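You operate a simulated robot arm through the tools that you are given. There is no shell and no other tool. Be economical: measure what you need, move in short steps, check, and stop when the job is done.

You run a simulated robot arm. Do the job below in one go: nothing can be reset, and whatever is moved stays where it is left.

JOB
Scan the green tile and file it: under 400 nm in the pass tray, else in the rework tray.
Fine: bridge up, stage out and vacuum off before it is lifted.
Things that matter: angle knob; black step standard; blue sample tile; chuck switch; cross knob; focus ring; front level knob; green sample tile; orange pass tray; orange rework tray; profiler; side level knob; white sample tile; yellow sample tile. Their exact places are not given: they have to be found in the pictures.

The check looks at the end state, three seconds after you hand in, the way a careful person would. Anything else that was tipped, shoved, dropped, spilled or broken makes it a failure.

ROBOT AND FRAMES
A 7-joint arm with a two-finger parallel gripper on a trunk, on a base that drives. Base frame: it is fixed to the floor where the robot stands at the start and does not move with it; the origin is under the middle of the robot, x ahead of it, y to its left, z up; the surface under the hand at the start is at about z = 920. Readings come in mm, rad, newtons and seconds.
With the tool pointing down near the work surface it reaches from about 420 to 900 mm from the robot's upright axis, wherever it stands. Its first joint turns from -0.297 to 2.199 rad. Places, roughly: angle knob [700, -600, 1200]; black step standard [-1000, -1000, 750]; chuck switch [700, -300, 1200]; cross knob [800, -600, 1200]; focus ring [800, -500, 1500]; front level knob [700, -400, 1200]; orange rework tray [500, -1000, 1000]; profiler [1000, -500, 1200]; side level knob [800, -400, 1200]; zoom ring [800, -500, 1500]. Payload 1.57 kg.
Tool frame: the origin (TCP) lies between the finger pads and is the grasp point; the fingertips stand 30 mm ahead of it; z points along the fingers, y is the line along which they close. The gripper opens to 80 mm. The fingers are 17 mm wide and 12 mm thick; the gripper's body (40 by 82 mm) begins 80 mm behind the TCP.
Orientation is that of the tool frame in the base frame, as [roll, pitch, yaw] about the fixed x, y, z axes, in that order (R = Rz(yaw) Ry(pitch) Rx(roll)). With the fingers straight down and closing along the base's y, the tool's x points along the base's -x, its y along +y and its z along -z.

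CONTROLS
- The arm moves only by the tool arm_command. Its argument "series" is a list of rows, each an object (a shift or turn left out is 0, a gripper value left out holds the last) with "translation": the shift along the base's x, y, z in units of 250 mm (1.0 is 250 mm), a list of three; "delta_rot": the turn, a rotation vector about the base's x, y, z in units of 120 degrees (1.0 is 120 degrees), a list of three. In form: [{"translation": [x, y, z], "delta_rot": [rx, ry, rz]}, ...]. A call has 1 to 12 rows; each row is the pose to reach, as a shift and turn from the pose commanded when the call began. "fingers" is the finger opening in mm, from 0 to 80, set as the call begins (left out, the last holds). A call with a number of a shift or a turn outside -1 to 1 is refused whole. A row lasts 0.2 s, in which the tool goes at most 50 mm and 0.15 rad; a call with a longer step from one row to the next is refused whole, and so is a gripper value outside its range. A pose out of reach is approached as far as the arm can. The call stops where the force on the tool passes 40 N (or 10 N more than at its start, if that is more) or the arm is blocked; 0.2 s more then pass. The fingers move at their own pace (about 45 mm/s each) and stop on an object; they squeeze with about 33 N. The grip force told is the motor's: it shows also when the fingers shut on nothing. Time passes only in rows, and 0.2 s behind the last, so rows that repeat a pose let the fingers close. It gives the time, the measured TCP pose, the force on the tool (base axes), the opening and the grip force at its end, in the units of the frame above (readings bear some noise), with the torque about the TCP (base axes, N m) and any sound that the robot's microphone picked up, and new pictures: "show" is both (left out), scene, wrist or none.
- Cameras (640 x 400 px; columns grow to the right, rows downward): "scene" is now at [13.1, -230.5, 1401.5]; the picture's right is [-0.00, -1.00, 0.00], its down [-0.05, 0.00, -1.00] and it looks along [1.00, -0.00, -0.05] (base axes); focal length 214 px, centre (320, 200). "wrist" rides on the gripper at [72, -7, -122] in the tool frame; the picture's right is [0.09, 1.00, 0.00], its down [-0.84, 0.08, -0.54] and it looks along [-0.54, 0.05, 0.84] (tool axes); focal length 238 px, centre (320, 200).
- slide_trunk(by): slides the trunk up (or, below 0, down) by that many mm; the arm and the scene camera ride with it, the base frame stays. It gives what a move gives, with no picture.
- roll_base(legs): drives the robot by 1 to 6 legs, each [ahead, left, turn to the left] in mm, mm and rad, along the robot's own axes; the way and the turn of a leg run together, so that a leg with both is an arc; at most 1500 mm and 3.142 rad a leg. The arm and the cameras ride along, it lands a little off, and it stops where it bumps. It gives what a move gives, and a new picture of the scene camera.
- turn_head(pan, tilt): turns the head with the scene camera to pan (to the left, within 1.902 rad either way) and tilt (down, from -0.506 to 1.204), counted from straight ahead of the robot. It gives what a move gives, and a new picture of the scene camera.
- point_at(camera, pixels): for up to 12 pixels [column, row] of the newest picture of that camera ("zoom" is the newest enlarged one), the place [x, y, z] in the base frame of the surface seen there, good to about 3 mm. It takes no simulated time.
- zoom(camera, box): a new picture of the part [left, top, right, bottom] of that camera's present view, enlarged. It takes no simulated time.
- sign_off(): hands the job in; it is judged then, once.

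Go step by step. Measure first, check grasps and placings, and put right what went wrong. The budget is 80 turns and 260 pictures, counting those below and the enlarged ones. Unless the task says otherwise, let go and move clear before handing in, and close with one line.

The tools are called after "Call:" as a command line: name --argument value ..., lists and objects as JSON in quotes. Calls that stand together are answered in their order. arm_command: Moves the arm, as the interface text tells. Its arguments: {"type":"object","properties":{"series":{"type":"array","items":{"type":"object","properties":{"translation":{"type":"array","items":{"type":"number"}},"delta_rot":{"type":"array","items":{"type":"number"}}}}},"fingers":{"type":"number"},"show":{"type":"string","enum":["both","scene","wrist","none"]}},"required":["series"]} The other tools are called the same way: slide_trunk (by) slides the trunk up or down; roll_base (legs) drives the base; turn_head (pan, tilt) turns the head that bears the scene camera; point_at (camera, pixels) gives the place of the surface under pixels of a picture; zoom (camera, box) takes an enlarged picture of a part of a camera's view; sign_off () hands the job in.

At the start:

```text
time: 0.0
eef_pos: [534.5, -26.7, 1454.4]
tcp_rot: [-3.141, -0.001, -3.141]
force: [0.1, 0.0, 0.4]
moment: [-0.01, 0.01, -0.03]
width: 79.8
gripper_force: 0.0
trunk travel left (down, up): [-725.0, 65.0]
robot x, y, heading: [1.8, -1.4, 0.001]
head pan, tilt: [-0.002, 0.045]
```

scene: 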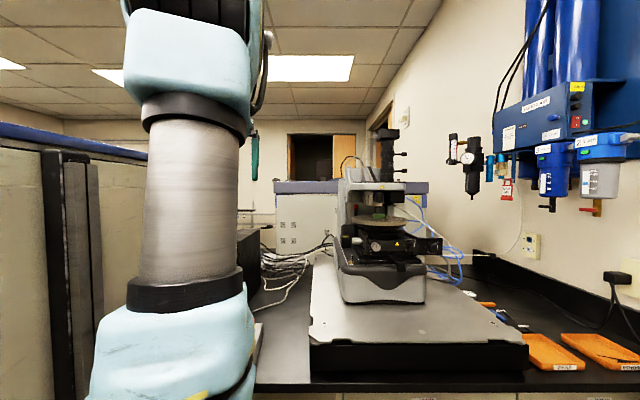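
wrist: 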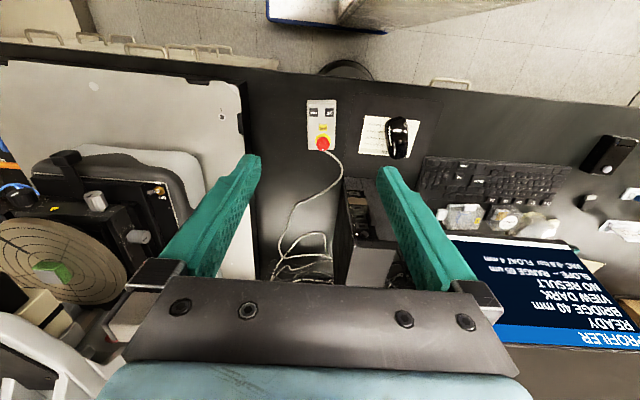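

The scene shows the profiler ahead (around pixel 380,240), with the orange trays at the right (555,350) and (605,350). The wrist view shows a screen with status text and a green thing on the stage. I'll zoom in on these.

Call:
zoom --camera "scene" --box '[310, 120, 470, 320]'

Call:
zoom --camera "wrist" --box '[440, 220, 640, 360]'

Call:
zoom --camera "wrist" --box '[0, 130, 220, 400]'

Call:
zoom --camera "scene" --box '[450, 260, 640, 400]'

```text
2.00 times, centred on (390, 220) of scene
```

zoom: 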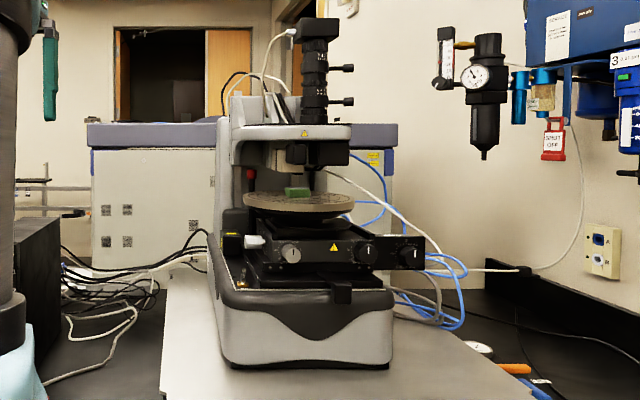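

```text
2.86 times, centred on (540, 290) of wrist
```

zoom: 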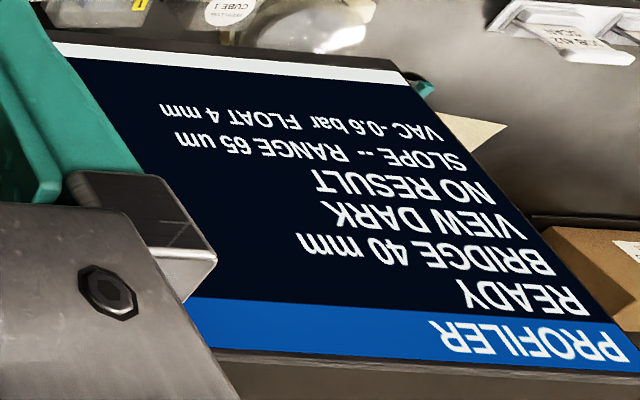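

```text
1.48 times, centred on (110, 265) of wrist
```

zoom: 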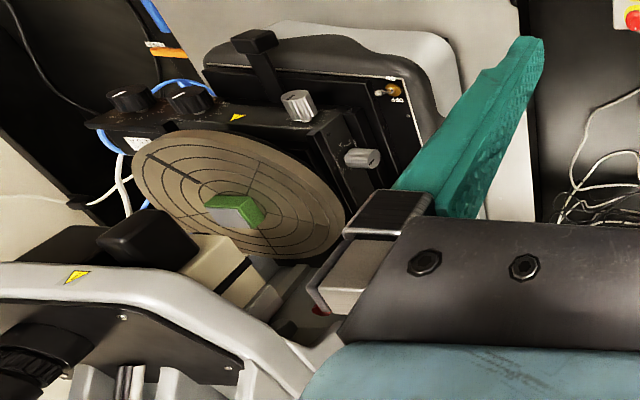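

```text
2.86 times, centred on (545, 330) of scene
```

zoom: 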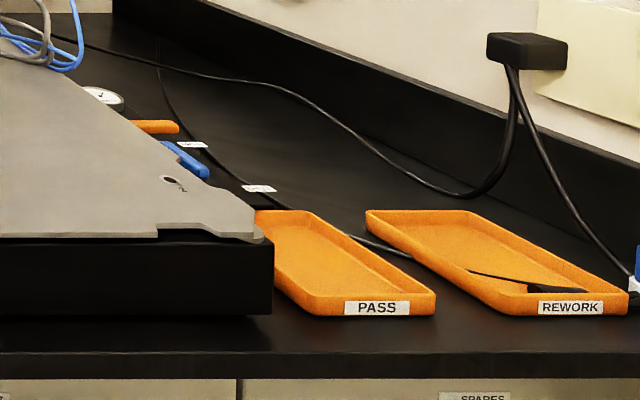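

The green tile is on the round stage already, and the screen reads READY, BRIDGE 40 mm, VIEW DARK, VAC -0.6 bar. Next I'll look at the pendant, the paper and other labels.

Call:
zoom --camera "wrist" --box '[280, 80, 440, 180]'

Call:
turn_head --pan 0.5 --tilt 0.7

Call:
turn_head --pan -0.4 --tilt 0.5

```text
4.00 times, centred on (360, 130) of wrist
```

zoom: 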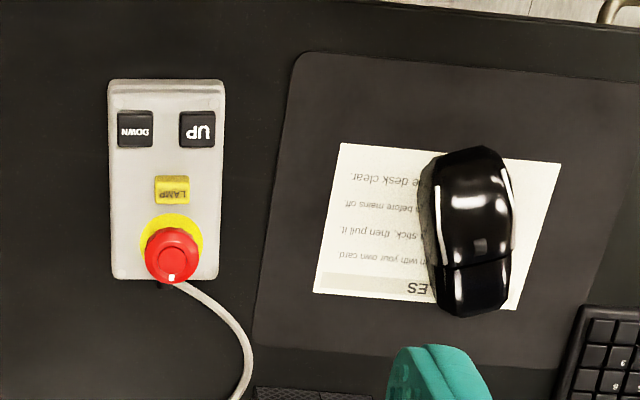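

```text
time: 1.0
eef_pos: [535.1, -27.7, 1453.6]
tcp_rot: [-3.141, 0.001, -3.142]
force: [0.9, 1.0, 0.9]
moment: [0.03, -0.04, 0.01]
width: 80.1
gripper_force: 0.0
trunk travel left (down, up): [-725.0, 65.0]
robot x, y, heading: [-1.1, -0.4, 0.002]
head pan, tilt: [0.499, 0.7]
```

scene: 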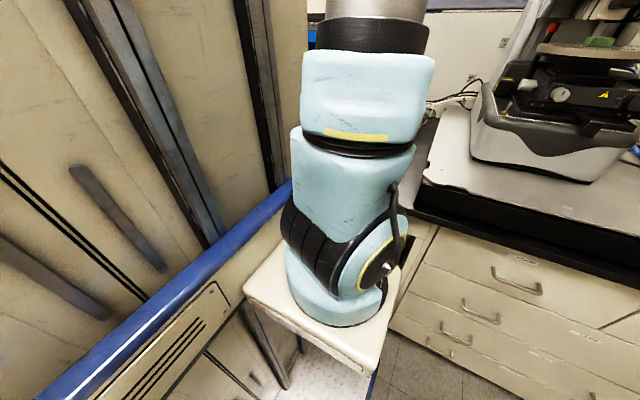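

```text
time: 2.2
eef_pos: [534.9, -27.2, 1454.4]
tcp_rot: [-3.141, 0.0, 3.141]
force: [-0.3, 0.0, 0.1]
moment: [0.01, 0.01, -0.02]
width: 80.0
gripper_force: 0.0
trunk travel left (down, up): [-725.0, 65.0]
robot x, y, heading: [-1.2, -3.9, 0.004]
head pan, tilt: [-0.4, 0.499]
```

scene: 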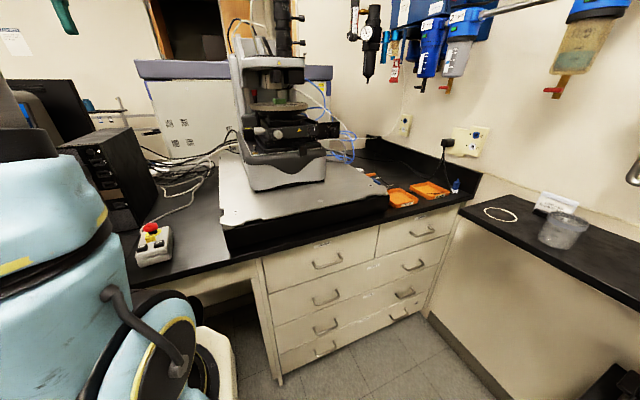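

From here the profiler, pendant and trays are all visible. I'll zoom in on the knobs and trays for labels and positions.

Call:
zoom --camera "scene" --box '[220, 90, 350, 170]'

Call:
point_at --camera "scene" --pixels '[[147, 229], [139, 260], [165, 244], [152, 245], [284, 105], [402, 195], [428, 188], [229, 215], [380, 195], [455, 185], [340, 195]]'

Call:
zoom --camera "scene" --box '[340, 130, 480, 220]'

Call:
zoom --camera "wrist" --box '[0, 140, 140, 230]'

```text
4.92 times, centred on (285, 130) of scene
```

zoom: 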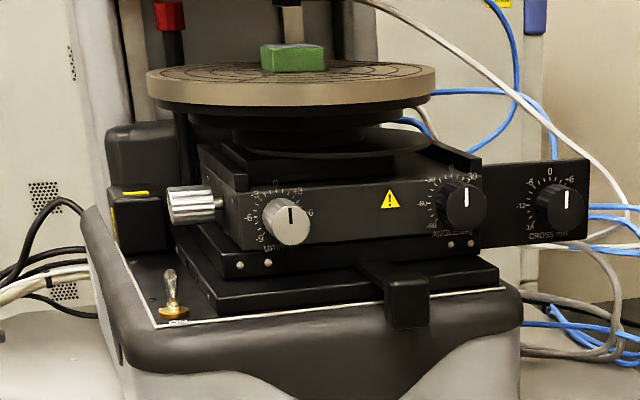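

```text
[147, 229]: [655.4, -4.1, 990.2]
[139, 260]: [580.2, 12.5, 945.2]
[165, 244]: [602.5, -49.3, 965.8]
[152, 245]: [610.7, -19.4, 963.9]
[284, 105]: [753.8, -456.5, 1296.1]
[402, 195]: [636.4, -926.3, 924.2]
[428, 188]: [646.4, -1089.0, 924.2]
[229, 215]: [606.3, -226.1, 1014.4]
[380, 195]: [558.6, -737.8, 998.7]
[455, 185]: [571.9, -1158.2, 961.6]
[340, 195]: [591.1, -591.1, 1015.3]
```

```text
4.44 times, centred on (410, 175) of scene
```

zoom: 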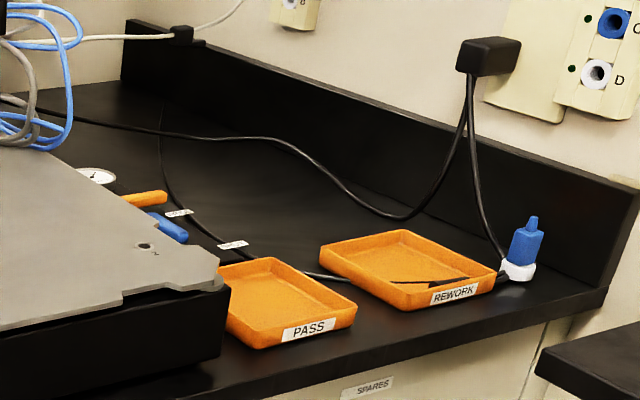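

```text
4.44 times, centred on (70, 185) of wrist
```

zoom: 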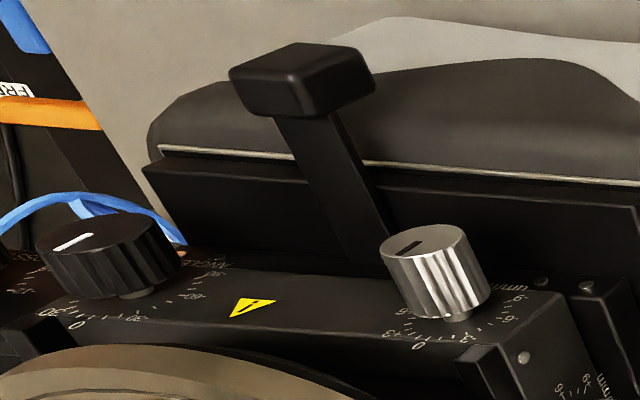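

I have rough places for the tile (754,-456,1296), pass tray (636,-926), rework tray (646,-1089) and pendant (600,-20). I'll drive right 450 mm so the profiler is straight ahead, then look again.

Call:
roll_base --legs '[[0, -450, 0]]'

Call:
turn_head --pan 0.1 --tilt 0.25

```text
time: 5.0
eef_pos: [537.0, -472.9, 1453.2]
tcp_rot: [-3.141, 0.001, -3.135]
force: [0.0, -0.3, 0.6]
moment: [-0.02, 0.0, -0.02]
width: 80.1
gripper_force: 0.1
trunk travel left (down, up): [-725.0, 65.0]
robot x, y, heading: [4.2, -448.4, 0.001]
head pan, tilt: [-0.4, 0.499]
```

scene: 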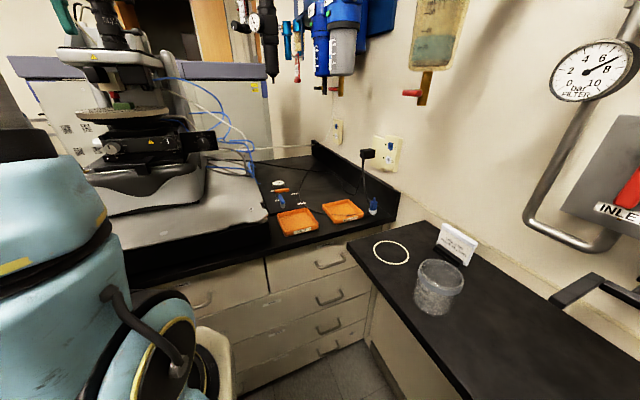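

```text
time: 5.9
eef_pos: [536.4, -472.9, 1454.0]
tcp_rot: [-3.141, 0.0, -3.137]
force: [-0.6, 0.4, -0.1]
moment: [-0.01, 0.01, 0.02]
width: 79.9
gripper_force: 0.0
trunk travel left (down, up): [-725.0, 65.0]
robot x, y, heading: [-1.9, -448.1, 0.005]
head pan, tilt: [0.099, 0.25]
```

scene: 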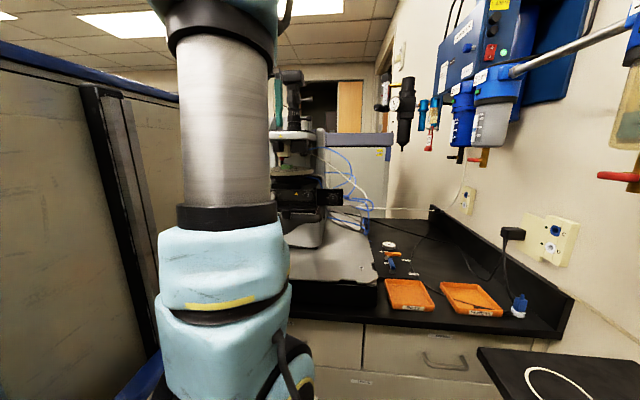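

The arm blocks the scene view of the profiler, so I'll take a wrist picture from here, over the stage.

Call:
arm_command --series '[{"translation": [0, 0, 0.0]}]' --show "wrist"

Call:
zoom --camera "scene" --box '[260, 60, 380, 260]'

```text
time: 6.3
eef_pos: [536.9, -473.5, 1453.9]
tcp_rot: [-3.141, 0.0, -3.136]
force: [1.2, -0.3, -0.3]
moment: [0.01, 0.02, 0.01]
width: 79.9
gripper_force: 0.1
trunk travel left (down, up): [-725.0, 65.0]
robot x, y, heading: [-1.4, -451.2, 0.002]
head pan, tilt: [0.099, 0.25]
```

wrist: 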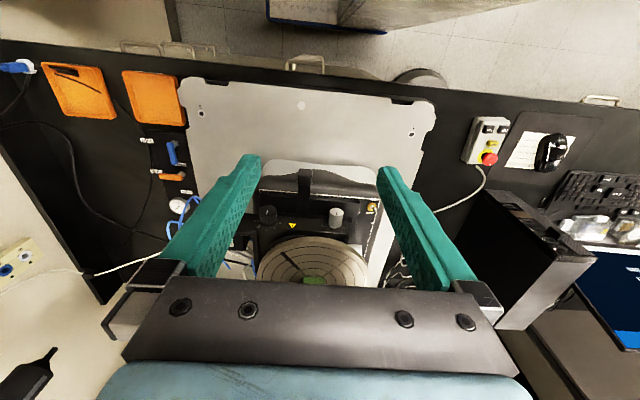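

```text
2.00 times, centred on (320, 160) of scene
```

zoom: 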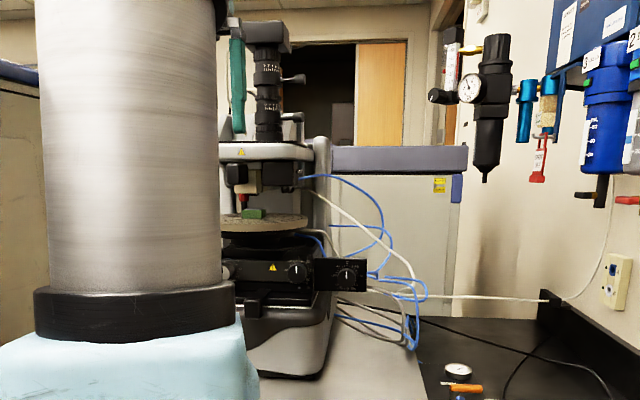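

The wrist picture shows the handle (305,185), angle knob (268,215), front level knob (336,215), chuck switch (372,207) and the tile (315,281). I'll measure these and zoom in.

Call:
point_at --camera "wrist" --pixels '[[305, 178], [305, 190], [268, 212], [336, 213], [372, 207], [315, 280], [154, 97], [78, 90], [488, 128], [503, 130], [490, 158]]'

Call:
zoom --camera "wrist" --box '[240, 150, 400, 290]'

Call:
zoom --camera "wrist" --box '[20, 50, 220, 250]'

Call:
zoom --camera "wrist" --box '[440, 90, 640, 340]'

```text
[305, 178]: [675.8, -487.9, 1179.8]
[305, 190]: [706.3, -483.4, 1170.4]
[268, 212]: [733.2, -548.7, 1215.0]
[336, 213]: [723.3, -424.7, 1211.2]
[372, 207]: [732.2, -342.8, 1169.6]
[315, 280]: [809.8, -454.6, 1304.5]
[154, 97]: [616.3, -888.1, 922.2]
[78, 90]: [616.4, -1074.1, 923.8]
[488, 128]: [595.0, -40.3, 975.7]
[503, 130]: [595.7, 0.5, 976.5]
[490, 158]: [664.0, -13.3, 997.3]
```

```text
2.86 times, centred on (320, 220) of wrist
```

zoom: 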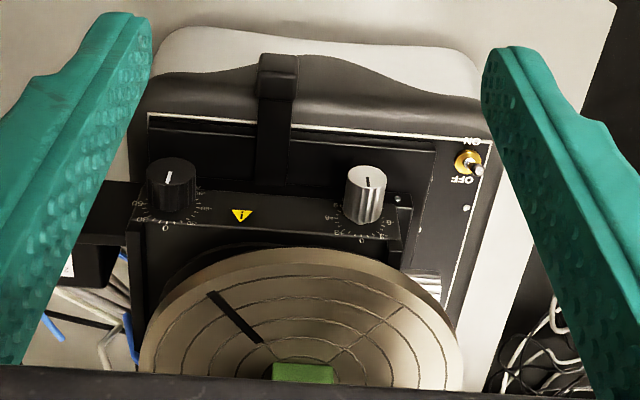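

```text
2.00 times, centred on (120, 150) of wrist
```

zoom: 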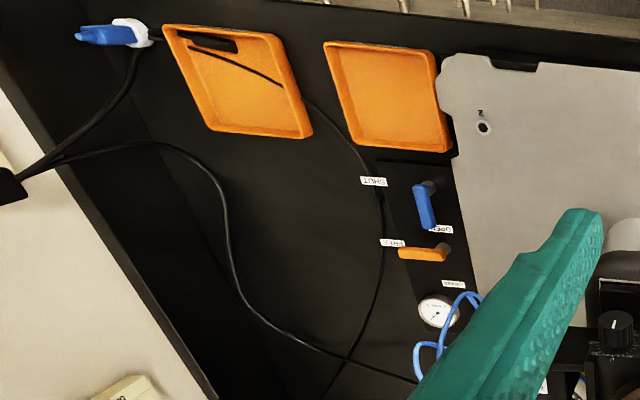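

```text
1.60 times, centred on (540, 215) of wrist
```

zoom: 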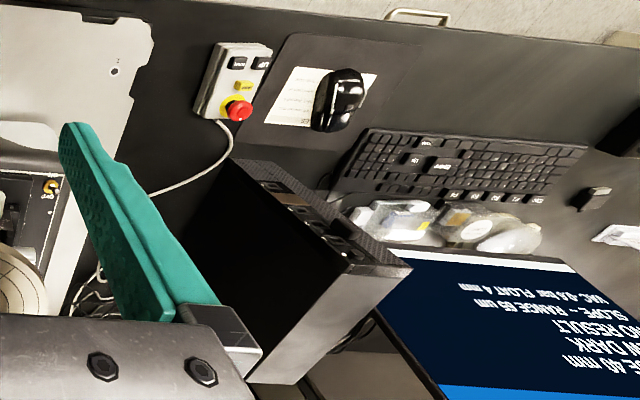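

There are also valves next to the plate and a labelled keyboard. I'll read both.

Call:
zoom --camera "wrist" --box '[530, 160, 630, 230]'

Call:
zoom --camera "wrist" --box '[130, 130, 190, 220]'

Call:
zoom --camera "scene" --box '[360, 220, 520, 320]'

```text
5.71 times, centred on (580, 195) of wrist
```

zoom: 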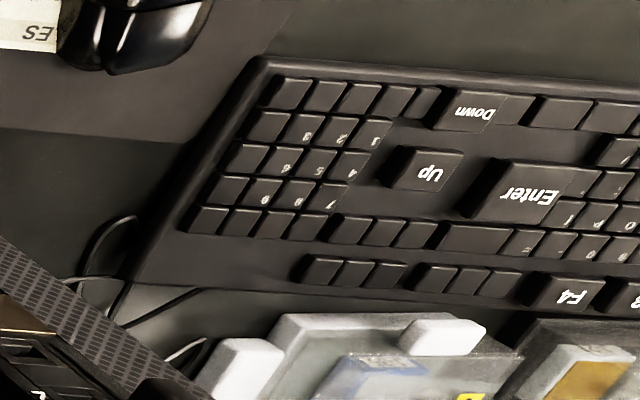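

```text
4.44 times, centred on (160, 175) of wrist
```

zoom: 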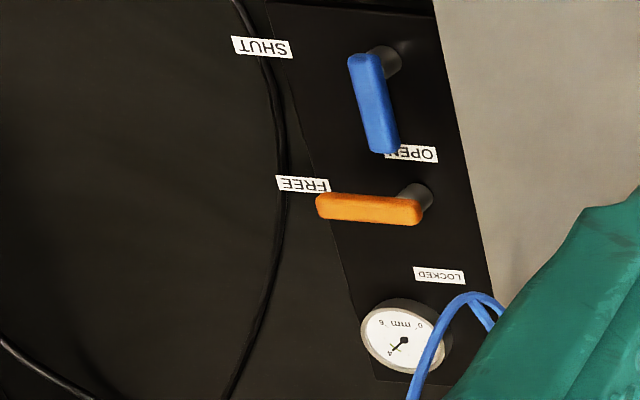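

```text
4.00 times, centred on (440, 270) of scene
```

zoom: 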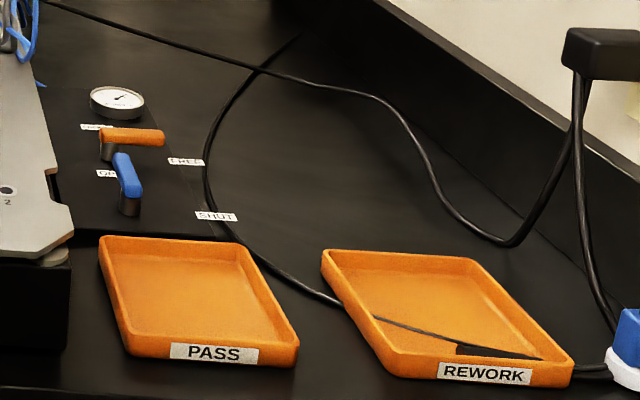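

The air is OPEN and the table is FREE at 4 mm float, so it is floating. Now I'll locate the keys and the screen, and read the rest of the keyboard.

Call:
point_at --camera "wrist" --pixels '[[603, 190], [614, 193], [596, 189], [620, 210], [610, 260], [610, 320], [555, 150], [620, 230], [540, 220], [520, 200]]'

Call:
turn_head --pan 0.75 --tilt 0.35

```text
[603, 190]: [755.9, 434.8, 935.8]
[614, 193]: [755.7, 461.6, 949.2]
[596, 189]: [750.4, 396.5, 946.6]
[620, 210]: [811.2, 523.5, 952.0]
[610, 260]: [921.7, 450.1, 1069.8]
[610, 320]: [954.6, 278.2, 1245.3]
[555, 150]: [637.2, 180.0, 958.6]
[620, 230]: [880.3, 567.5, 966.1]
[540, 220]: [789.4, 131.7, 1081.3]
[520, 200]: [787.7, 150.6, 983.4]
```

```text
time: 7.3
eef_pos: [537.8, -474.3, 1454.3]
tcp_rot: [3.14, 0.001, -3.135]
force: [-0.9, 0.9, 0.5]
moment: [0.0, -0.01, -0.03]
width: 80.2
gripper_force: 0.0
trunk travel left (down, up): [-725.0, 65.0]
robot x, y, heading: [1.5, -450.7, 0.007]
head pan, tilt: [0.75, 0.351]
```

scene: 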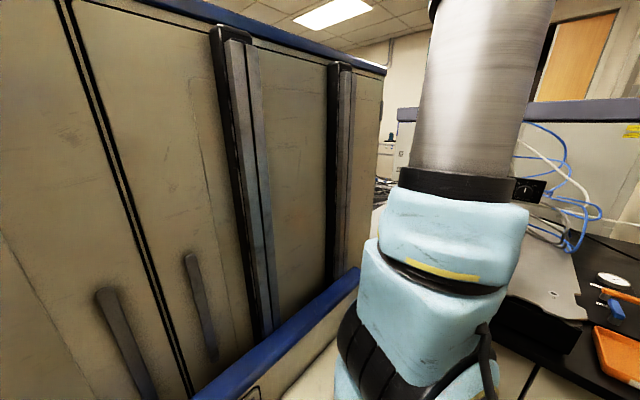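

A large panel at left blocks the view towards the screen. I'll check where it stands.

Call:
point_at --camera "scene" --pixels '[[150, 200], [300, 200], [360, 150], [385, 180], [340, 100], [300, 340], [390, 140], [260, 390]]'

```text
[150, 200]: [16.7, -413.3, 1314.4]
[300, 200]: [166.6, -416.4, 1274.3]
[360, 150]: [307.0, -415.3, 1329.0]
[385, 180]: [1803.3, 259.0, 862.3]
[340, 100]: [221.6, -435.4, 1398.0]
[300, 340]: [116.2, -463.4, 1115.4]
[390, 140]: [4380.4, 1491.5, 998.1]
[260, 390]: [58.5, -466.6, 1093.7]
```

The panel is part of the robot itself, since it moves along with it. I'll take the arm left, above the pendant, with the fingers shut. That clears the head's view of the profiler and shows the screen to the wrist camera.

Call:
arm_command --series '[{"translation": [0, 0.18, -0.08]}, {"translation": [0, 0.36, -0.16]}, {"translation": [0, 0.54, -0.24]}, {"translation": [0, 0.72, -0.32]}, {"translation": [0, 0.9, -0.4]}, {"translation": [0, 1.0, -0.5]}]' --fingers 0 --show "none"

Call:
arm_command --series '[{"translation": [0, 0.17, -0.08]}, {"translation": [0, 0.34, -0.16]}, {"translation": [0, 0.51, -0.24]}, {"translation": [0, 0.68, -0.32]}, {"translation": [0, 0.75, -0.4]}]' --show "wrist"

Call:
turn_head --pan 0.2 --tilt 0.15

```text
time: 8.7
eef_pos: [535.3, -224.5, 1330.2]
tcp_rot: [3.139, 0.003, -3.136]
force: [-0.2, -0.3, 1.0]
moment: [0.01, -0.03, 0.01]
width: 0.0
gripper_force: 21.2
trunk travel left (down, up): [-725.0, 65.0]
robot x, y, heading: [3.0, -447.8, 0.004]
head pan, tilt: [0.75, 0.351]
```

```text
time: 9.9
eef_pos: [540.9, -110.5, 1243.2]
tcp_rot: [3.138, 0.002, -3.141]
force: [0.0, 0.1, -0.4]
moment: [0.0, -0.02, 0.02]
width: 0.0
gripper_force: 20.8
out of reach, approached as far as the arm can: row 3, 4, 5
trunk travel left (down, up): [-725.0, 65.0]
robot x, y, heading: [-1.4, -449.0, 0.003]
head pan, tilt: [0.75, 0.351]
```

wrist: 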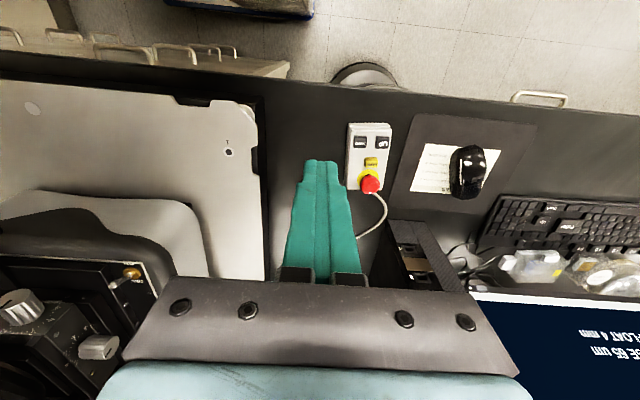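

```text
time: 10.9
eef_pos: [541.4, -111.8, 1242.8]
tcp_rot: [3.137, 0.0, -3.14]
force: [1.0, -0.2, -0.3]
moment: [0.02, 0.01, 0.03]
width: 0.0
gripper_force: 21.2
trunk travel left (down, up): [-725.0, 65.0]
robot x, y, heading: [1.3, -448.6, 0.008]
head pan, tilt: [0.201, 0.15]
```

scene: 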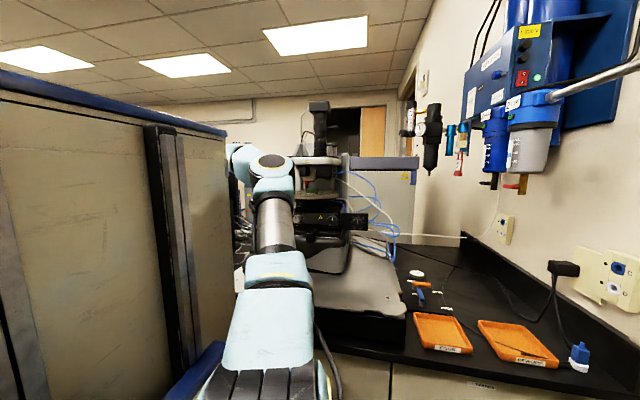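

The arm stopped at y=-110, out of reach at this height. I'll lower the trunk 150 mm, after checking that nothing lies under the arm, and measure the pendant.

Call:
point_at --camera "wrist" --pixels '[[361, 142], [383, 143], [371, 161], [370, 183], [320, 250], [350, 130], [390, 130], [322, 162]]'

Call:
zoom --camera "scene" --box '[270, 90, 390, 260]'

Call:
slide_trunk --by -150

Call:
arm_command --series '[{"translation": [0, 0.0, 0.1]}]' --show "both"

```text
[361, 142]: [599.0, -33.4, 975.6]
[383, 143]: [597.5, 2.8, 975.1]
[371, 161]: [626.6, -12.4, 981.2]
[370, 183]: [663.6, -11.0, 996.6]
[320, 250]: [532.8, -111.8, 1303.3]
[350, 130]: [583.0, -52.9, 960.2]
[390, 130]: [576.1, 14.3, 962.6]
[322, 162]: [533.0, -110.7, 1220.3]
```

```text
2.35 times, centred on (330, 175) of scene
```

zoom: 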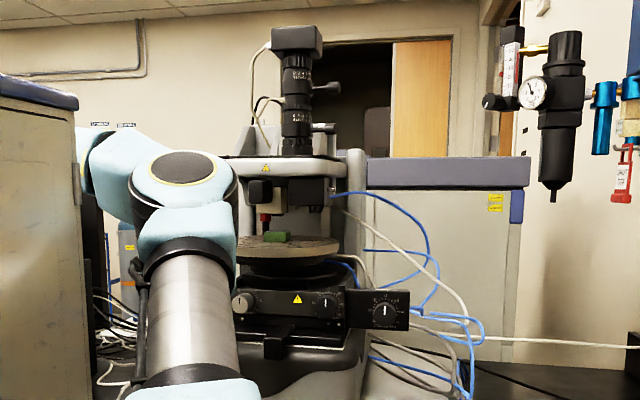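

```text
time: 12.6
eef_pos: [541.9, -111.0, 1093.1]
tcp_rot: [3.137, -0.001, -3.14]
force: [1.0, -0.6, -0.8]
moment: [-0.03, 0.01, 0.02]
width: 0.2
gripper_force: 20.9
trunk travel left (down, up): [-575.0, 215.0]
robot x, y, heading: [0.4, -448.0, 0.004]
head pan, tilt: [0.201, 0.15]
```

```text
time: 13.0
eef_pos: [538.7, -125.3, 1115.5]
tcp_rot: [3.139, 0.001, -3.139]
force: [0.0, 0.6, -1.1]
moment: [-0.07, -0.02, -0.04]
width: 0.4
gripper_force: 21.4
out of reach, approached as far as the arm can: row 1
trunk travel left (down, up): [-575.0, 215.0]
robot x, y, heading: [2.6, -448.9, 0.007]
head pan, tilt: [0.201, 0.15]
```

scene: 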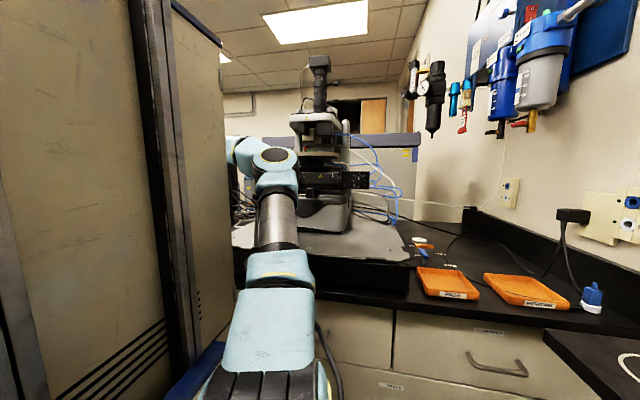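
wrist: 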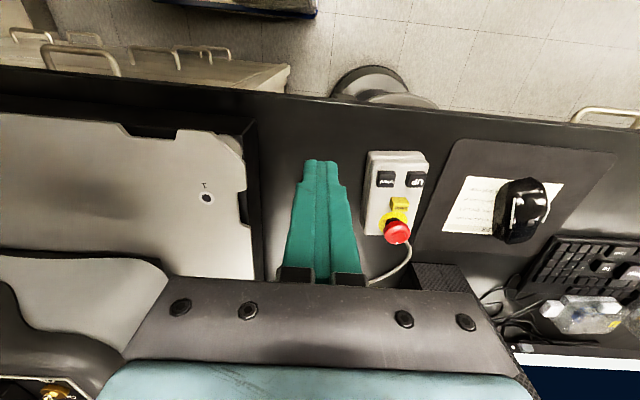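

The arm seems to be limited by its wrist at this bearing. I'll try moving on with the hand yawed along the bearing.

Call:
arm_command --series '[{"translation": [0, 0, 0], "delta_rot": [0, 0, 0.07]}, {"translation": [0, 0.05, 0], "delta_rot": [0, 0, 0.14]}, {"translation": [0, 0.15, 0], "delta_rot": [0, 0, 0.21]}, {"translation": [0.03, 0.3, 0], "delta_rot": [0, 0, 0.28]}, {"translation": [0.06, 0.4, 0], "delta_rot": [0, 0, 0.28]}]' --show "wrist"

```text
time: 14.2
eef_pos: [549.3, -117.6, 1097.7]
tcp_rot: [3.138, 0.0, -2.55]
force: [-0.2, -0.2, 1.1]
moment: [-0.01, -0.05, 0.06]
width: 0.1
gripper_force: 21.6
out of reach, approached as far as the arm can: row 2, 3, 4, 5
trunk travel left (down, up): [-575.0, 215.0]
robot x, y, heading: [3.0, -450.5, 0.002]
head pan, tilt: [0.201, 0.15]
```

wrist: 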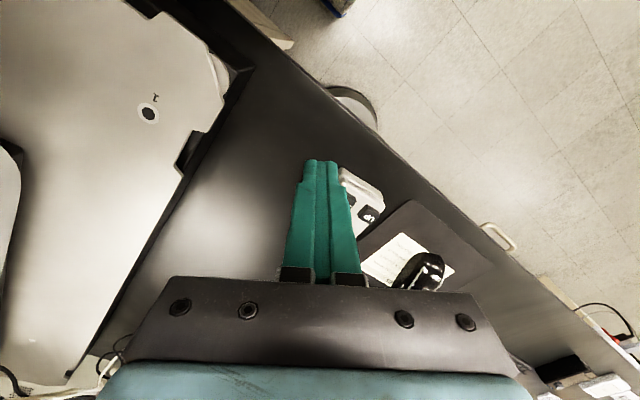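

The first joint limits the arm to bearings up to about +0.54 rad, so I should stand further left. I'll yaw back, drive left 230 mm and look again.

Call:
arm_command --series '[{"translation": [-0.04, -0.03, 0.1], "delta_rot": [0, 0, -0.07]}, {"translation": [-0.04, -0.05, 0.15], "delta_rot": [0, 0, -0.14]}, {"translation": [-0.04, -0.05, 0.2], "delta_rot": [0, 0, -0.21]}, {"translation": [-0.04, -0.05, 0.2], "delta_rot": [0, 0, -0.282]}]' --show "none"

Call:
roll_base --legs '[[0, 200, 0]]'

Call:
arm_command --series '[{"translation": [0, 0, 0]}]' --show "wrist"

```text
time: 15.2
eef_pos: [537.8, -132.5, 1149.4]
tcp_rot: [3.139, 0.0, 3.137]
force: [-0.3, -0.5, -0.3]
moment: [0.01, 0.0, 0.01]
width: 0.0
gripper_force: 21.2
trunk travel left (down, up): [-575.0, 215.0]
robot x, y, heading: [0.6, -451.8, 0.001]
head pan, tilt: [0.201, 0.15]
```

```text
time: 16.8
eef_pos: [538.9, 71.0, 1149.1]
tcp_rot: [3.138, -0.001, 3.135]
force: [0.1, 0.4, -0.5]
moment: [0.01, -0.01, -0.01]
width: 0.2
gripper_force: 21.4
trunk travel left (down, up): [-575.0, 215.0]
robot x, y, heading: [-4.6, -245.6, 0.006]
head pan, tilt: [0.201, 0.15]
```

scene: 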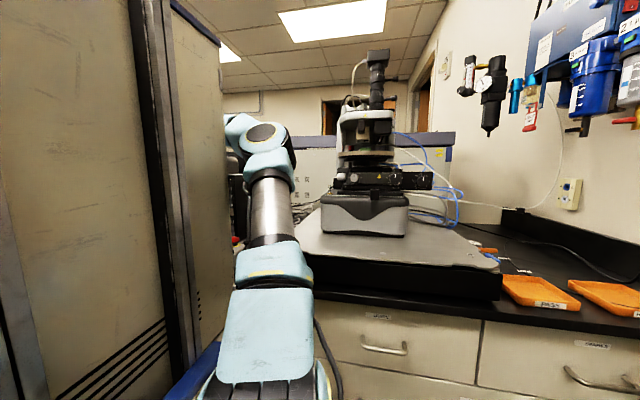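

```text
time: 17.2
eef_pos: [537.1, 69.7, 1149.7]
tcp_rot: [3.139, 0.0, 3.137]
force: [-0.4, 0.3, 0.3]
moment: [-0.02, 0.05, 0.02]
width: 0.0
gripper_force: 21.5
trunk travel left (down, up): [-575.0, 215.0]
robot x, y, heading: [-0.7, -245.3, 0.0]
head pan, tilt: [0.201, 0.15]
```

wrist: 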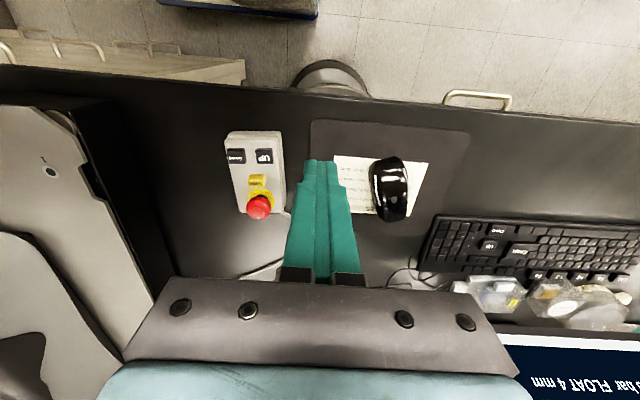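

The pendant is now well inside reach. I'll measure its buttons closely and read the keys.

Call:
zoom --camera "wrist" --box '[410, 200, 640, 300]'

Call:
point_at --camera "wrist" --pixels '[[237, 156], [265, 156], [257, 180], [257, 186], [259, 207], [490, 245], [520, 250], [498, 229], [537, 274], [559, 276], [581, 277], [604, 278]]'

Call:
zoom --camera "scene" --box '[310, 40, 450, 240]'

Call:
zoom --camera "wrist" --box '[220, 120, 300, 220]'

```text
2.78 times, centred on (525, 250) of wrist
```

zoom: 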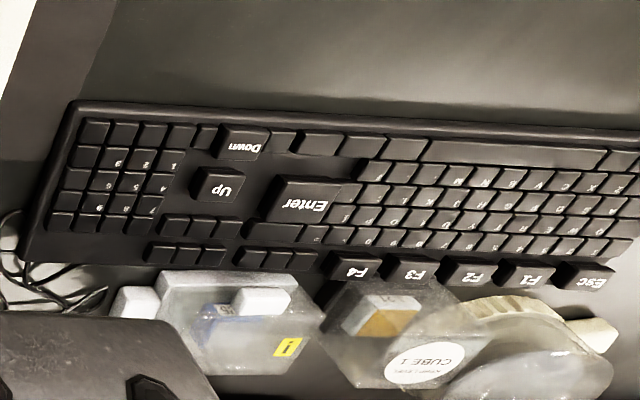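

```text
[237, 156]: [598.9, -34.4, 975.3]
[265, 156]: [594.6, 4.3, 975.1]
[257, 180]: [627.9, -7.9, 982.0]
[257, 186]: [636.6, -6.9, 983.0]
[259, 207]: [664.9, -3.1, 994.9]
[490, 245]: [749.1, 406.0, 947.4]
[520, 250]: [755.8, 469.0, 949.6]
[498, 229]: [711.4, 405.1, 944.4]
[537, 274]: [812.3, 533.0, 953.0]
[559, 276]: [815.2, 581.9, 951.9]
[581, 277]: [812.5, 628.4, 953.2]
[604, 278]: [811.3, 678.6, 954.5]
```

```text
2.00 times, centred on (380, 140) of scene
```

zoom: 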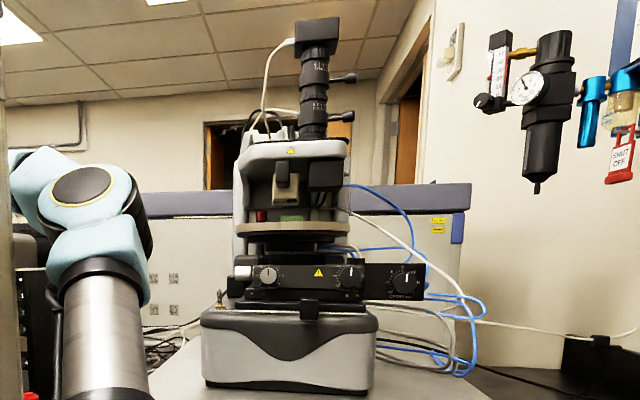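

```text
4.00 times, centred on (260, 170) of wrist
```

zoom: 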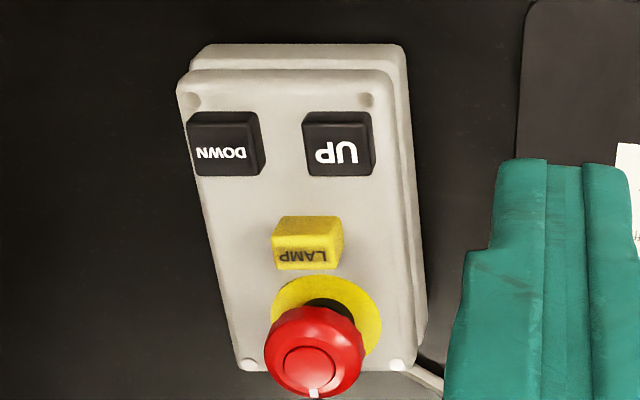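

The lamp button is at about (630,-8,982), with the red stop just behind it. Before pressing anything I'll find where the objective sits relative to the tile.

Call:
zoom --camera "scene" --box '[330, 90, 440, 210]'

Call:
point_at --camera "zoom" --pixels '[[200, 150], [280, 180], [240, 225], [300, 100], [120, 205], [150, 325], [440, 320], [270, 312], [90, 295], [265, 370], [290, 230], [350, 190]]'

```text
3.33 times, centred on (385, 150) of scene
```

zoom: 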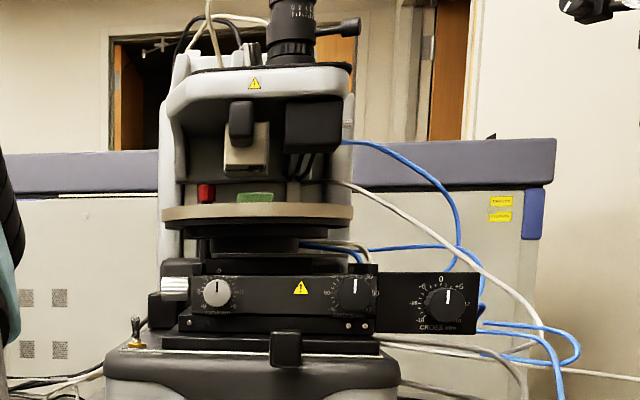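

```text
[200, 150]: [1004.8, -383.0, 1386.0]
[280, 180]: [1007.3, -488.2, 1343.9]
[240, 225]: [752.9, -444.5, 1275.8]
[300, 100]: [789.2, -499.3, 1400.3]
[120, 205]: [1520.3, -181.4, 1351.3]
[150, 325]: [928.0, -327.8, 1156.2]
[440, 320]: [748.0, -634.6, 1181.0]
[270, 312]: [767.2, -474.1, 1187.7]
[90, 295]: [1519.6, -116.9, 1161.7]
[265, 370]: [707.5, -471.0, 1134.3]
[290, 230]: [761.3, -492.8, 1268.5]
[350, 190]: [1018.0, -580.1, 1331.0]
```

I'll measure the tube, the nose under the bridge and the tile on the same enlarged picture.

Call:
point_at --camera "zoom" --pixels '[[290, 45], [312, 122], [300, 150], [345, 28], [241, 120], [245, 158], [255, 197], [205, 193], [300, 162], [320, 162], [240, 197], [272, 197]]'

Call:
zoom --camera "scene" --box '[350, 110, 400, 165]'

```text
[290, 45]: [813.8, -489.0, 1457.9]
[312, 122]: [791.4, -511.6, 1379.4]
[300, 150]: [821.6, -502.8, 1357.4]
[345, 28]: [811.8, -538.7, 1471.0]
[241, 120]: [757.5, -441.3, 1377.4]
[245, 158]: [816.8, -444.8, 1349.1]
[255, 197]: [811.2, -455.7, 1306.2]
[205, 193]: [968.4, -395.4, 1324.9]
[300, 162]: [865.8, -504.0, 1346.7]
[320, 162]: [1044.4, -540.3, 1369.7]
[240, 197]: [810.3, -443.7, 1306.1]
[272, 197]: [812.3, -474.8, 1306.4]
```

```text
7.27 times, centred on (375, 138) of scene
```

zoom: 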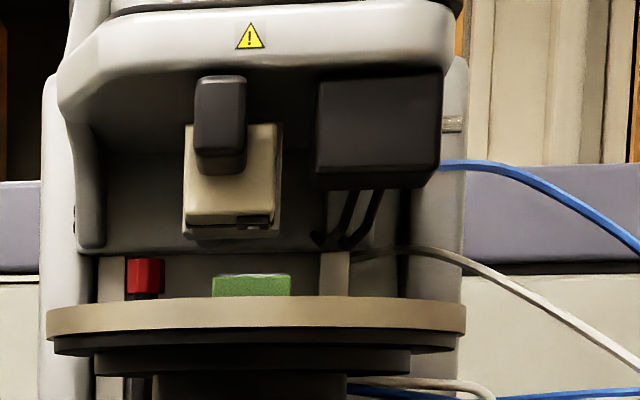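

The tile sits at the disc's centre, under the bridge. I'll try the LAMP button: move over it with shut fingers and stop just above.

Call:
arm_command --series '[{"translation": [0.09, -0.08, -0.09]}, {"translation": [0.18, -0.16, -0.18]}, {"translation": [0.27, -0.24, -0.27]}, {"translation": [0.36, -0.312, -0.36]}, {"translation": [0.36, -0.312, -0.48]}]' --show "wrist"

```text
time: 18.4
eef_pos: [627.2, -6.2, 1030.0]
tcp_rot: [3.14, 0.002, 3.135]
force: [-0.2, -0.8, 0.2]
moment: [0.03, -0.02, 0.0]
width: 0.0
gripper_force: 21.6
trunk travel left (down, up): [-575.0, 215.0]
robot x, y, heading: [0.4, -246.4, 0.003]
head pan, tilt: [0.201, 0.15]
```

wrist: 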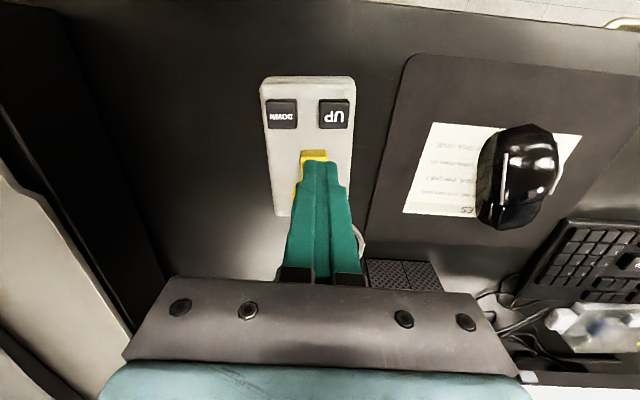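

The tip is about 18 mm above the lamp button. I'll press gently in small steps and back off.

Call:
arm_command --series '[{"translation": [0.004, -0.012, -0.04]}, {"translation": [0.004, -0.012, -0.06]}, {"translation": [0.004, -0.012, -0.07]}, {"translation": [0.004, -0.012, -0.08]}, {"translation": [0.004, -0.012, -0.09]}, {"translation": [0.004, -0.012, -0.09]}]' --show "none"

```text
time: 19.8
eef_pos: [629.0, -9.2, 1007.5]
tcp_rot: [3.137, 0.003, 3.136]
force: [-0.4, -0.3, 3.3]
moment: [-0.02, 0.0, 0.0]
width: 0.1
gripper_force: 21.2
trunk travel left (down, up): [-575.0, 215.0]
robot x, y, heading: [-3.0, -244.3, 0.008]
head pan, tilt: [0.201, 0.15]
heard: click
```

A click was heard at 3.3 N. I'll back off and move so the wrist camera sees the screen.

Call:
arm_command --series '[{"translation": [0, 0, 0.1]}, {"translation": [-0.1, 0.1, 0.2]}, {"translation": [-0.2, 0.2, 0.3]}, {"translation": [-0.3, 0.25, 0.44]}, {"translation": [-0.35, 0.25, 0.6]}, {"translation": [-0.35, 0.25, 0.78]}, {"translation": [-0.35, 0.25, 0.9]}]' --show "wrist"

Call:
zoom --camera "wrist" --box '[440, 230, 640, 400]'

```text
time: 21.4
eef_pos: [537.8, 37.0, 1224.9]
tcp_rot: [3.138, 0.003, 3.134]
force: [0.1, -0.1, -0.8]
moment: [-0.03, 0.03, 0.02]
width: 0.1
gripper_force: 21.4
out of reach, approached as far as the arm can: row 7
trunk travel left (down, up): [-575.0, 215.0]
robot x, y, heading: [0.4, -246.3, 0.005]
head pan, tilt: [0.201, 0.15]
```

wrist: 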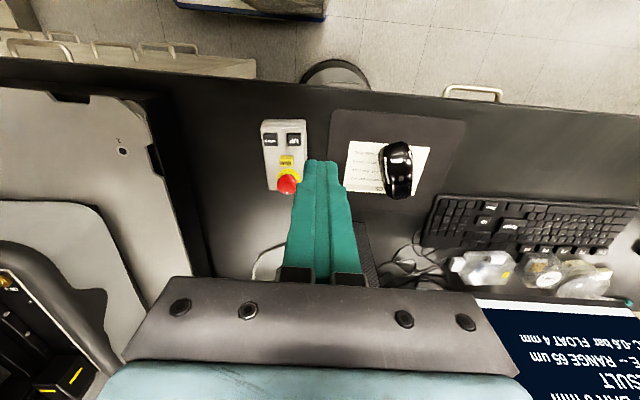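

```text
2.35 times, centred on (540, 315) of wrist
```

zoom: 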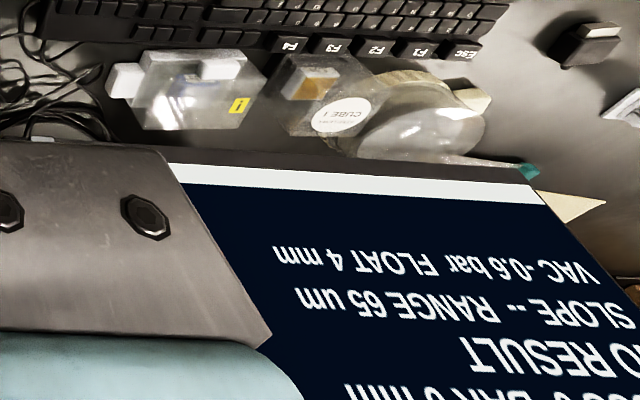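

The VIEW line changed. I'll tilt the hand up to see the whole screen.

Call:
arm_command --series '[{"translation": [0, 0, 0], "delta_rot": [0, -0.07, 0]}, {"translation": [0, 0, 0], "delta_rot": [0, -0.14, 0]}, {"translation": [0, 0, 0], "delta_rot": [0, -0.21, 0]}]' --show "wrist"

Call:
zoom --camera "wrist" --box '[420, 150, 640, 330]'

```text
time: 22.4
eef_pos: [597.5, 19.1, 1178.3]
tcp_rot: [-3.13, 0.347, 3.077]
force: [-0.8, 0.3, 1.2]
moment: [0.0, -0.03, 0.0]
width: 0.1
gripper_force: 21.6
trunk travel left (down, up): [-575.0, 215.0]
robot x, y, heading: [-0.5, -246.0, 0.006]
head pan, tilt: [0.201, 0.15]
stopped in row 3: the arm was blocked; the commanded pose is now the measured one
```

wrist: 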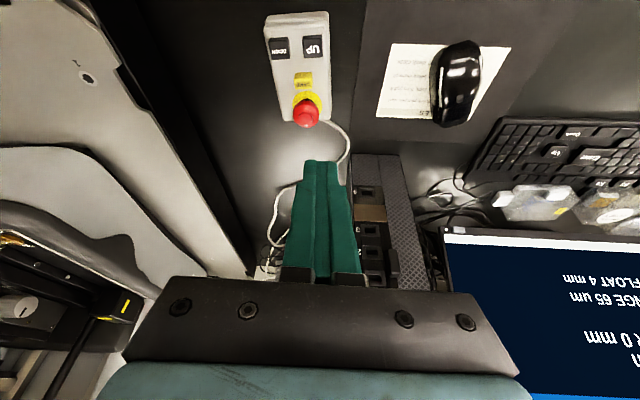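

```text
2.22 times, centred on (530, 240) of wrist
```

zoom: 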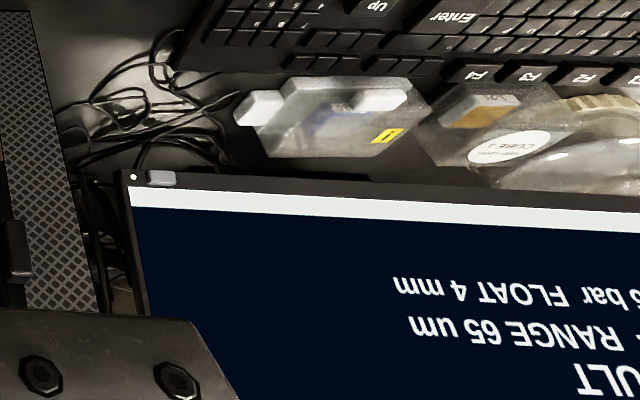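

The tilt was blocked at the joint limits, without contact force. I'll straighten the hand again and raise the trunk, as at the start, to read the screen.

Call:
arm_command --series '[{"translation": [-0.1, 0, 0.03], "delta_rot": [0, 0.06, 0]}, {"translation": [-0.2, 0, 0.1], "delta_rot": [0, 0.12, 0.015]}, {"translation": [-0.24, 0.0, 0.15], "delta_rot": [0, 0.166, 0.031]}]' --show "none"

Call:
slide_trunk --by 200

Call:
arm_command --series '[{"translation": [0, 0.05, 0.0]}]' --show "wrist"

Call:
zoom --camera "wrist" --box '[440, 190, 640, 340]'

```text
time: 23.2
eef_pos: [521.2, 19.0, 1226.4]
tcp_rot: [-3.131, 0.014, -3.125]
force: [0.0, 0.3, 0.1]
moment: [-0.04, 0.0, 0.01]
width: 0.1
gripper_force: 21.1
trunk travel left (down, up): [-575.0, 215.0]
robot x, y, heading: [1.6, -244.9, 0.006]
head pan, tilt: [0.201, 0.15]
```

```text
time: 25.4
eef_pos: [510.6, 28.7, 1429.2]
tcp_rot: [-3.13, 0.027, -3.116]
force: [0.0, 0.5, -0.2]
moment: [-0.01, -0.01, 0.01]
width: 0.0
gripper_force: 20.9
trunk travel left (down, up): [-775.0, 15.0]
robot x, y, heading: [1.8, -244.2, 0.0]
head pan, tilt: [0.201, 0.15]
```

```text
time: 25.8
eef_pos: [510.0, 40.4, 1431.0]
tcp_rot: [-3.131, 0.025, -3.117]
force: [-0.4, -0.2, 0.4]
moment: [0.0, -0.05, -0.02]
width: 0.5
gripper_force: 21.5
trunk travel left (down, up): [-775.0, 15.0]
robot x, y, heading: [0.1, -243.7, 0.004]
head pan, tilt: [0.201, 0.15]
```

wrist: 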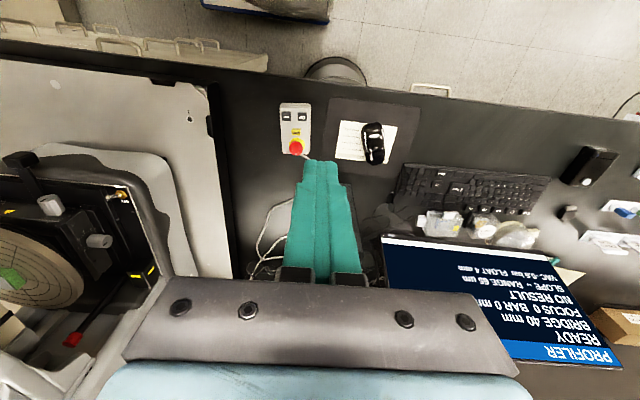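

```text
2.67 times, centred on (540, 265) of wrist
```

zoom: 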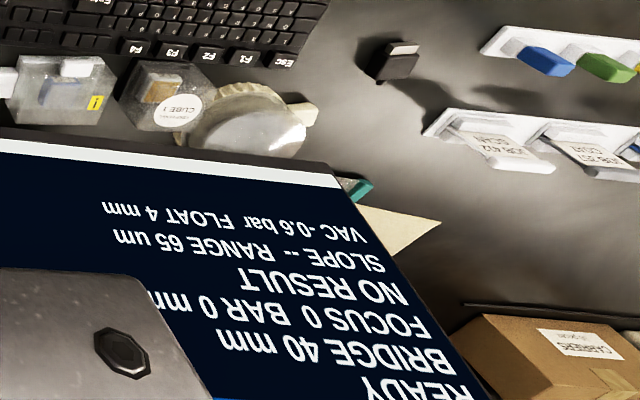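

The screen now reads FOCUS 0 BAR 0 mm. There is also a rack at the right with blue and green pieces and labels, so I'll look closer at it.

Call:
zoom --camera "wrist" --box '[560, 180, 640, 260]'

Call:
point_at --camera "wrist" --pixels '[[606, 208], [628, 212], [600, 240], [12, 277], [50, 205], [97, 241], [20, 158], [122, 193]]'

Call:
zoom --camera "wrist" --box '[0, 140, 170, 370]'

```text
5.00 times, centred on (600, 220) of wrist
```

zoom: 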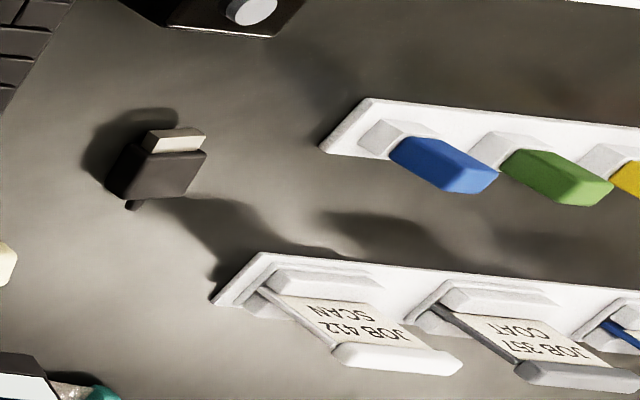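

```text
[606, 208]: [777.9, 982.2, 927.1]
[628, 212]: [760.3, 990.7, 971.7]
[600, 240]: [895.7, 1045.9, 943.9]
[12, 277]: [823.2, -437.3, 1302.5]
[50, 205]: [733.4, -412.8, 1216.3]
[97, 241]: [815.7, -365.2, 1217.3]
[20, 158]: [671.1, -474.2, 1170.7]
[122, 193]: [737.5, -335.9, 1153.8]
```

```text
1.74 times, centred on (85, 255) of wrist
```

zoom: 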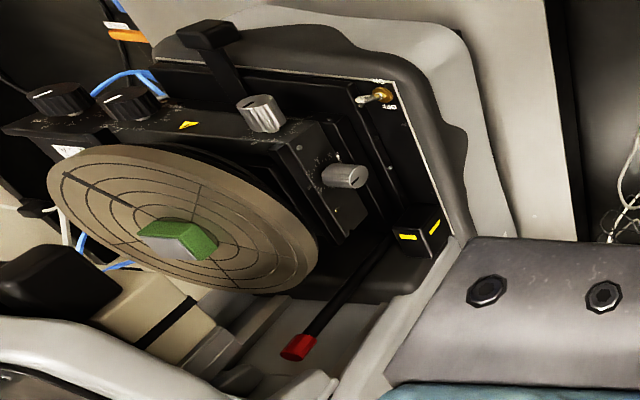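

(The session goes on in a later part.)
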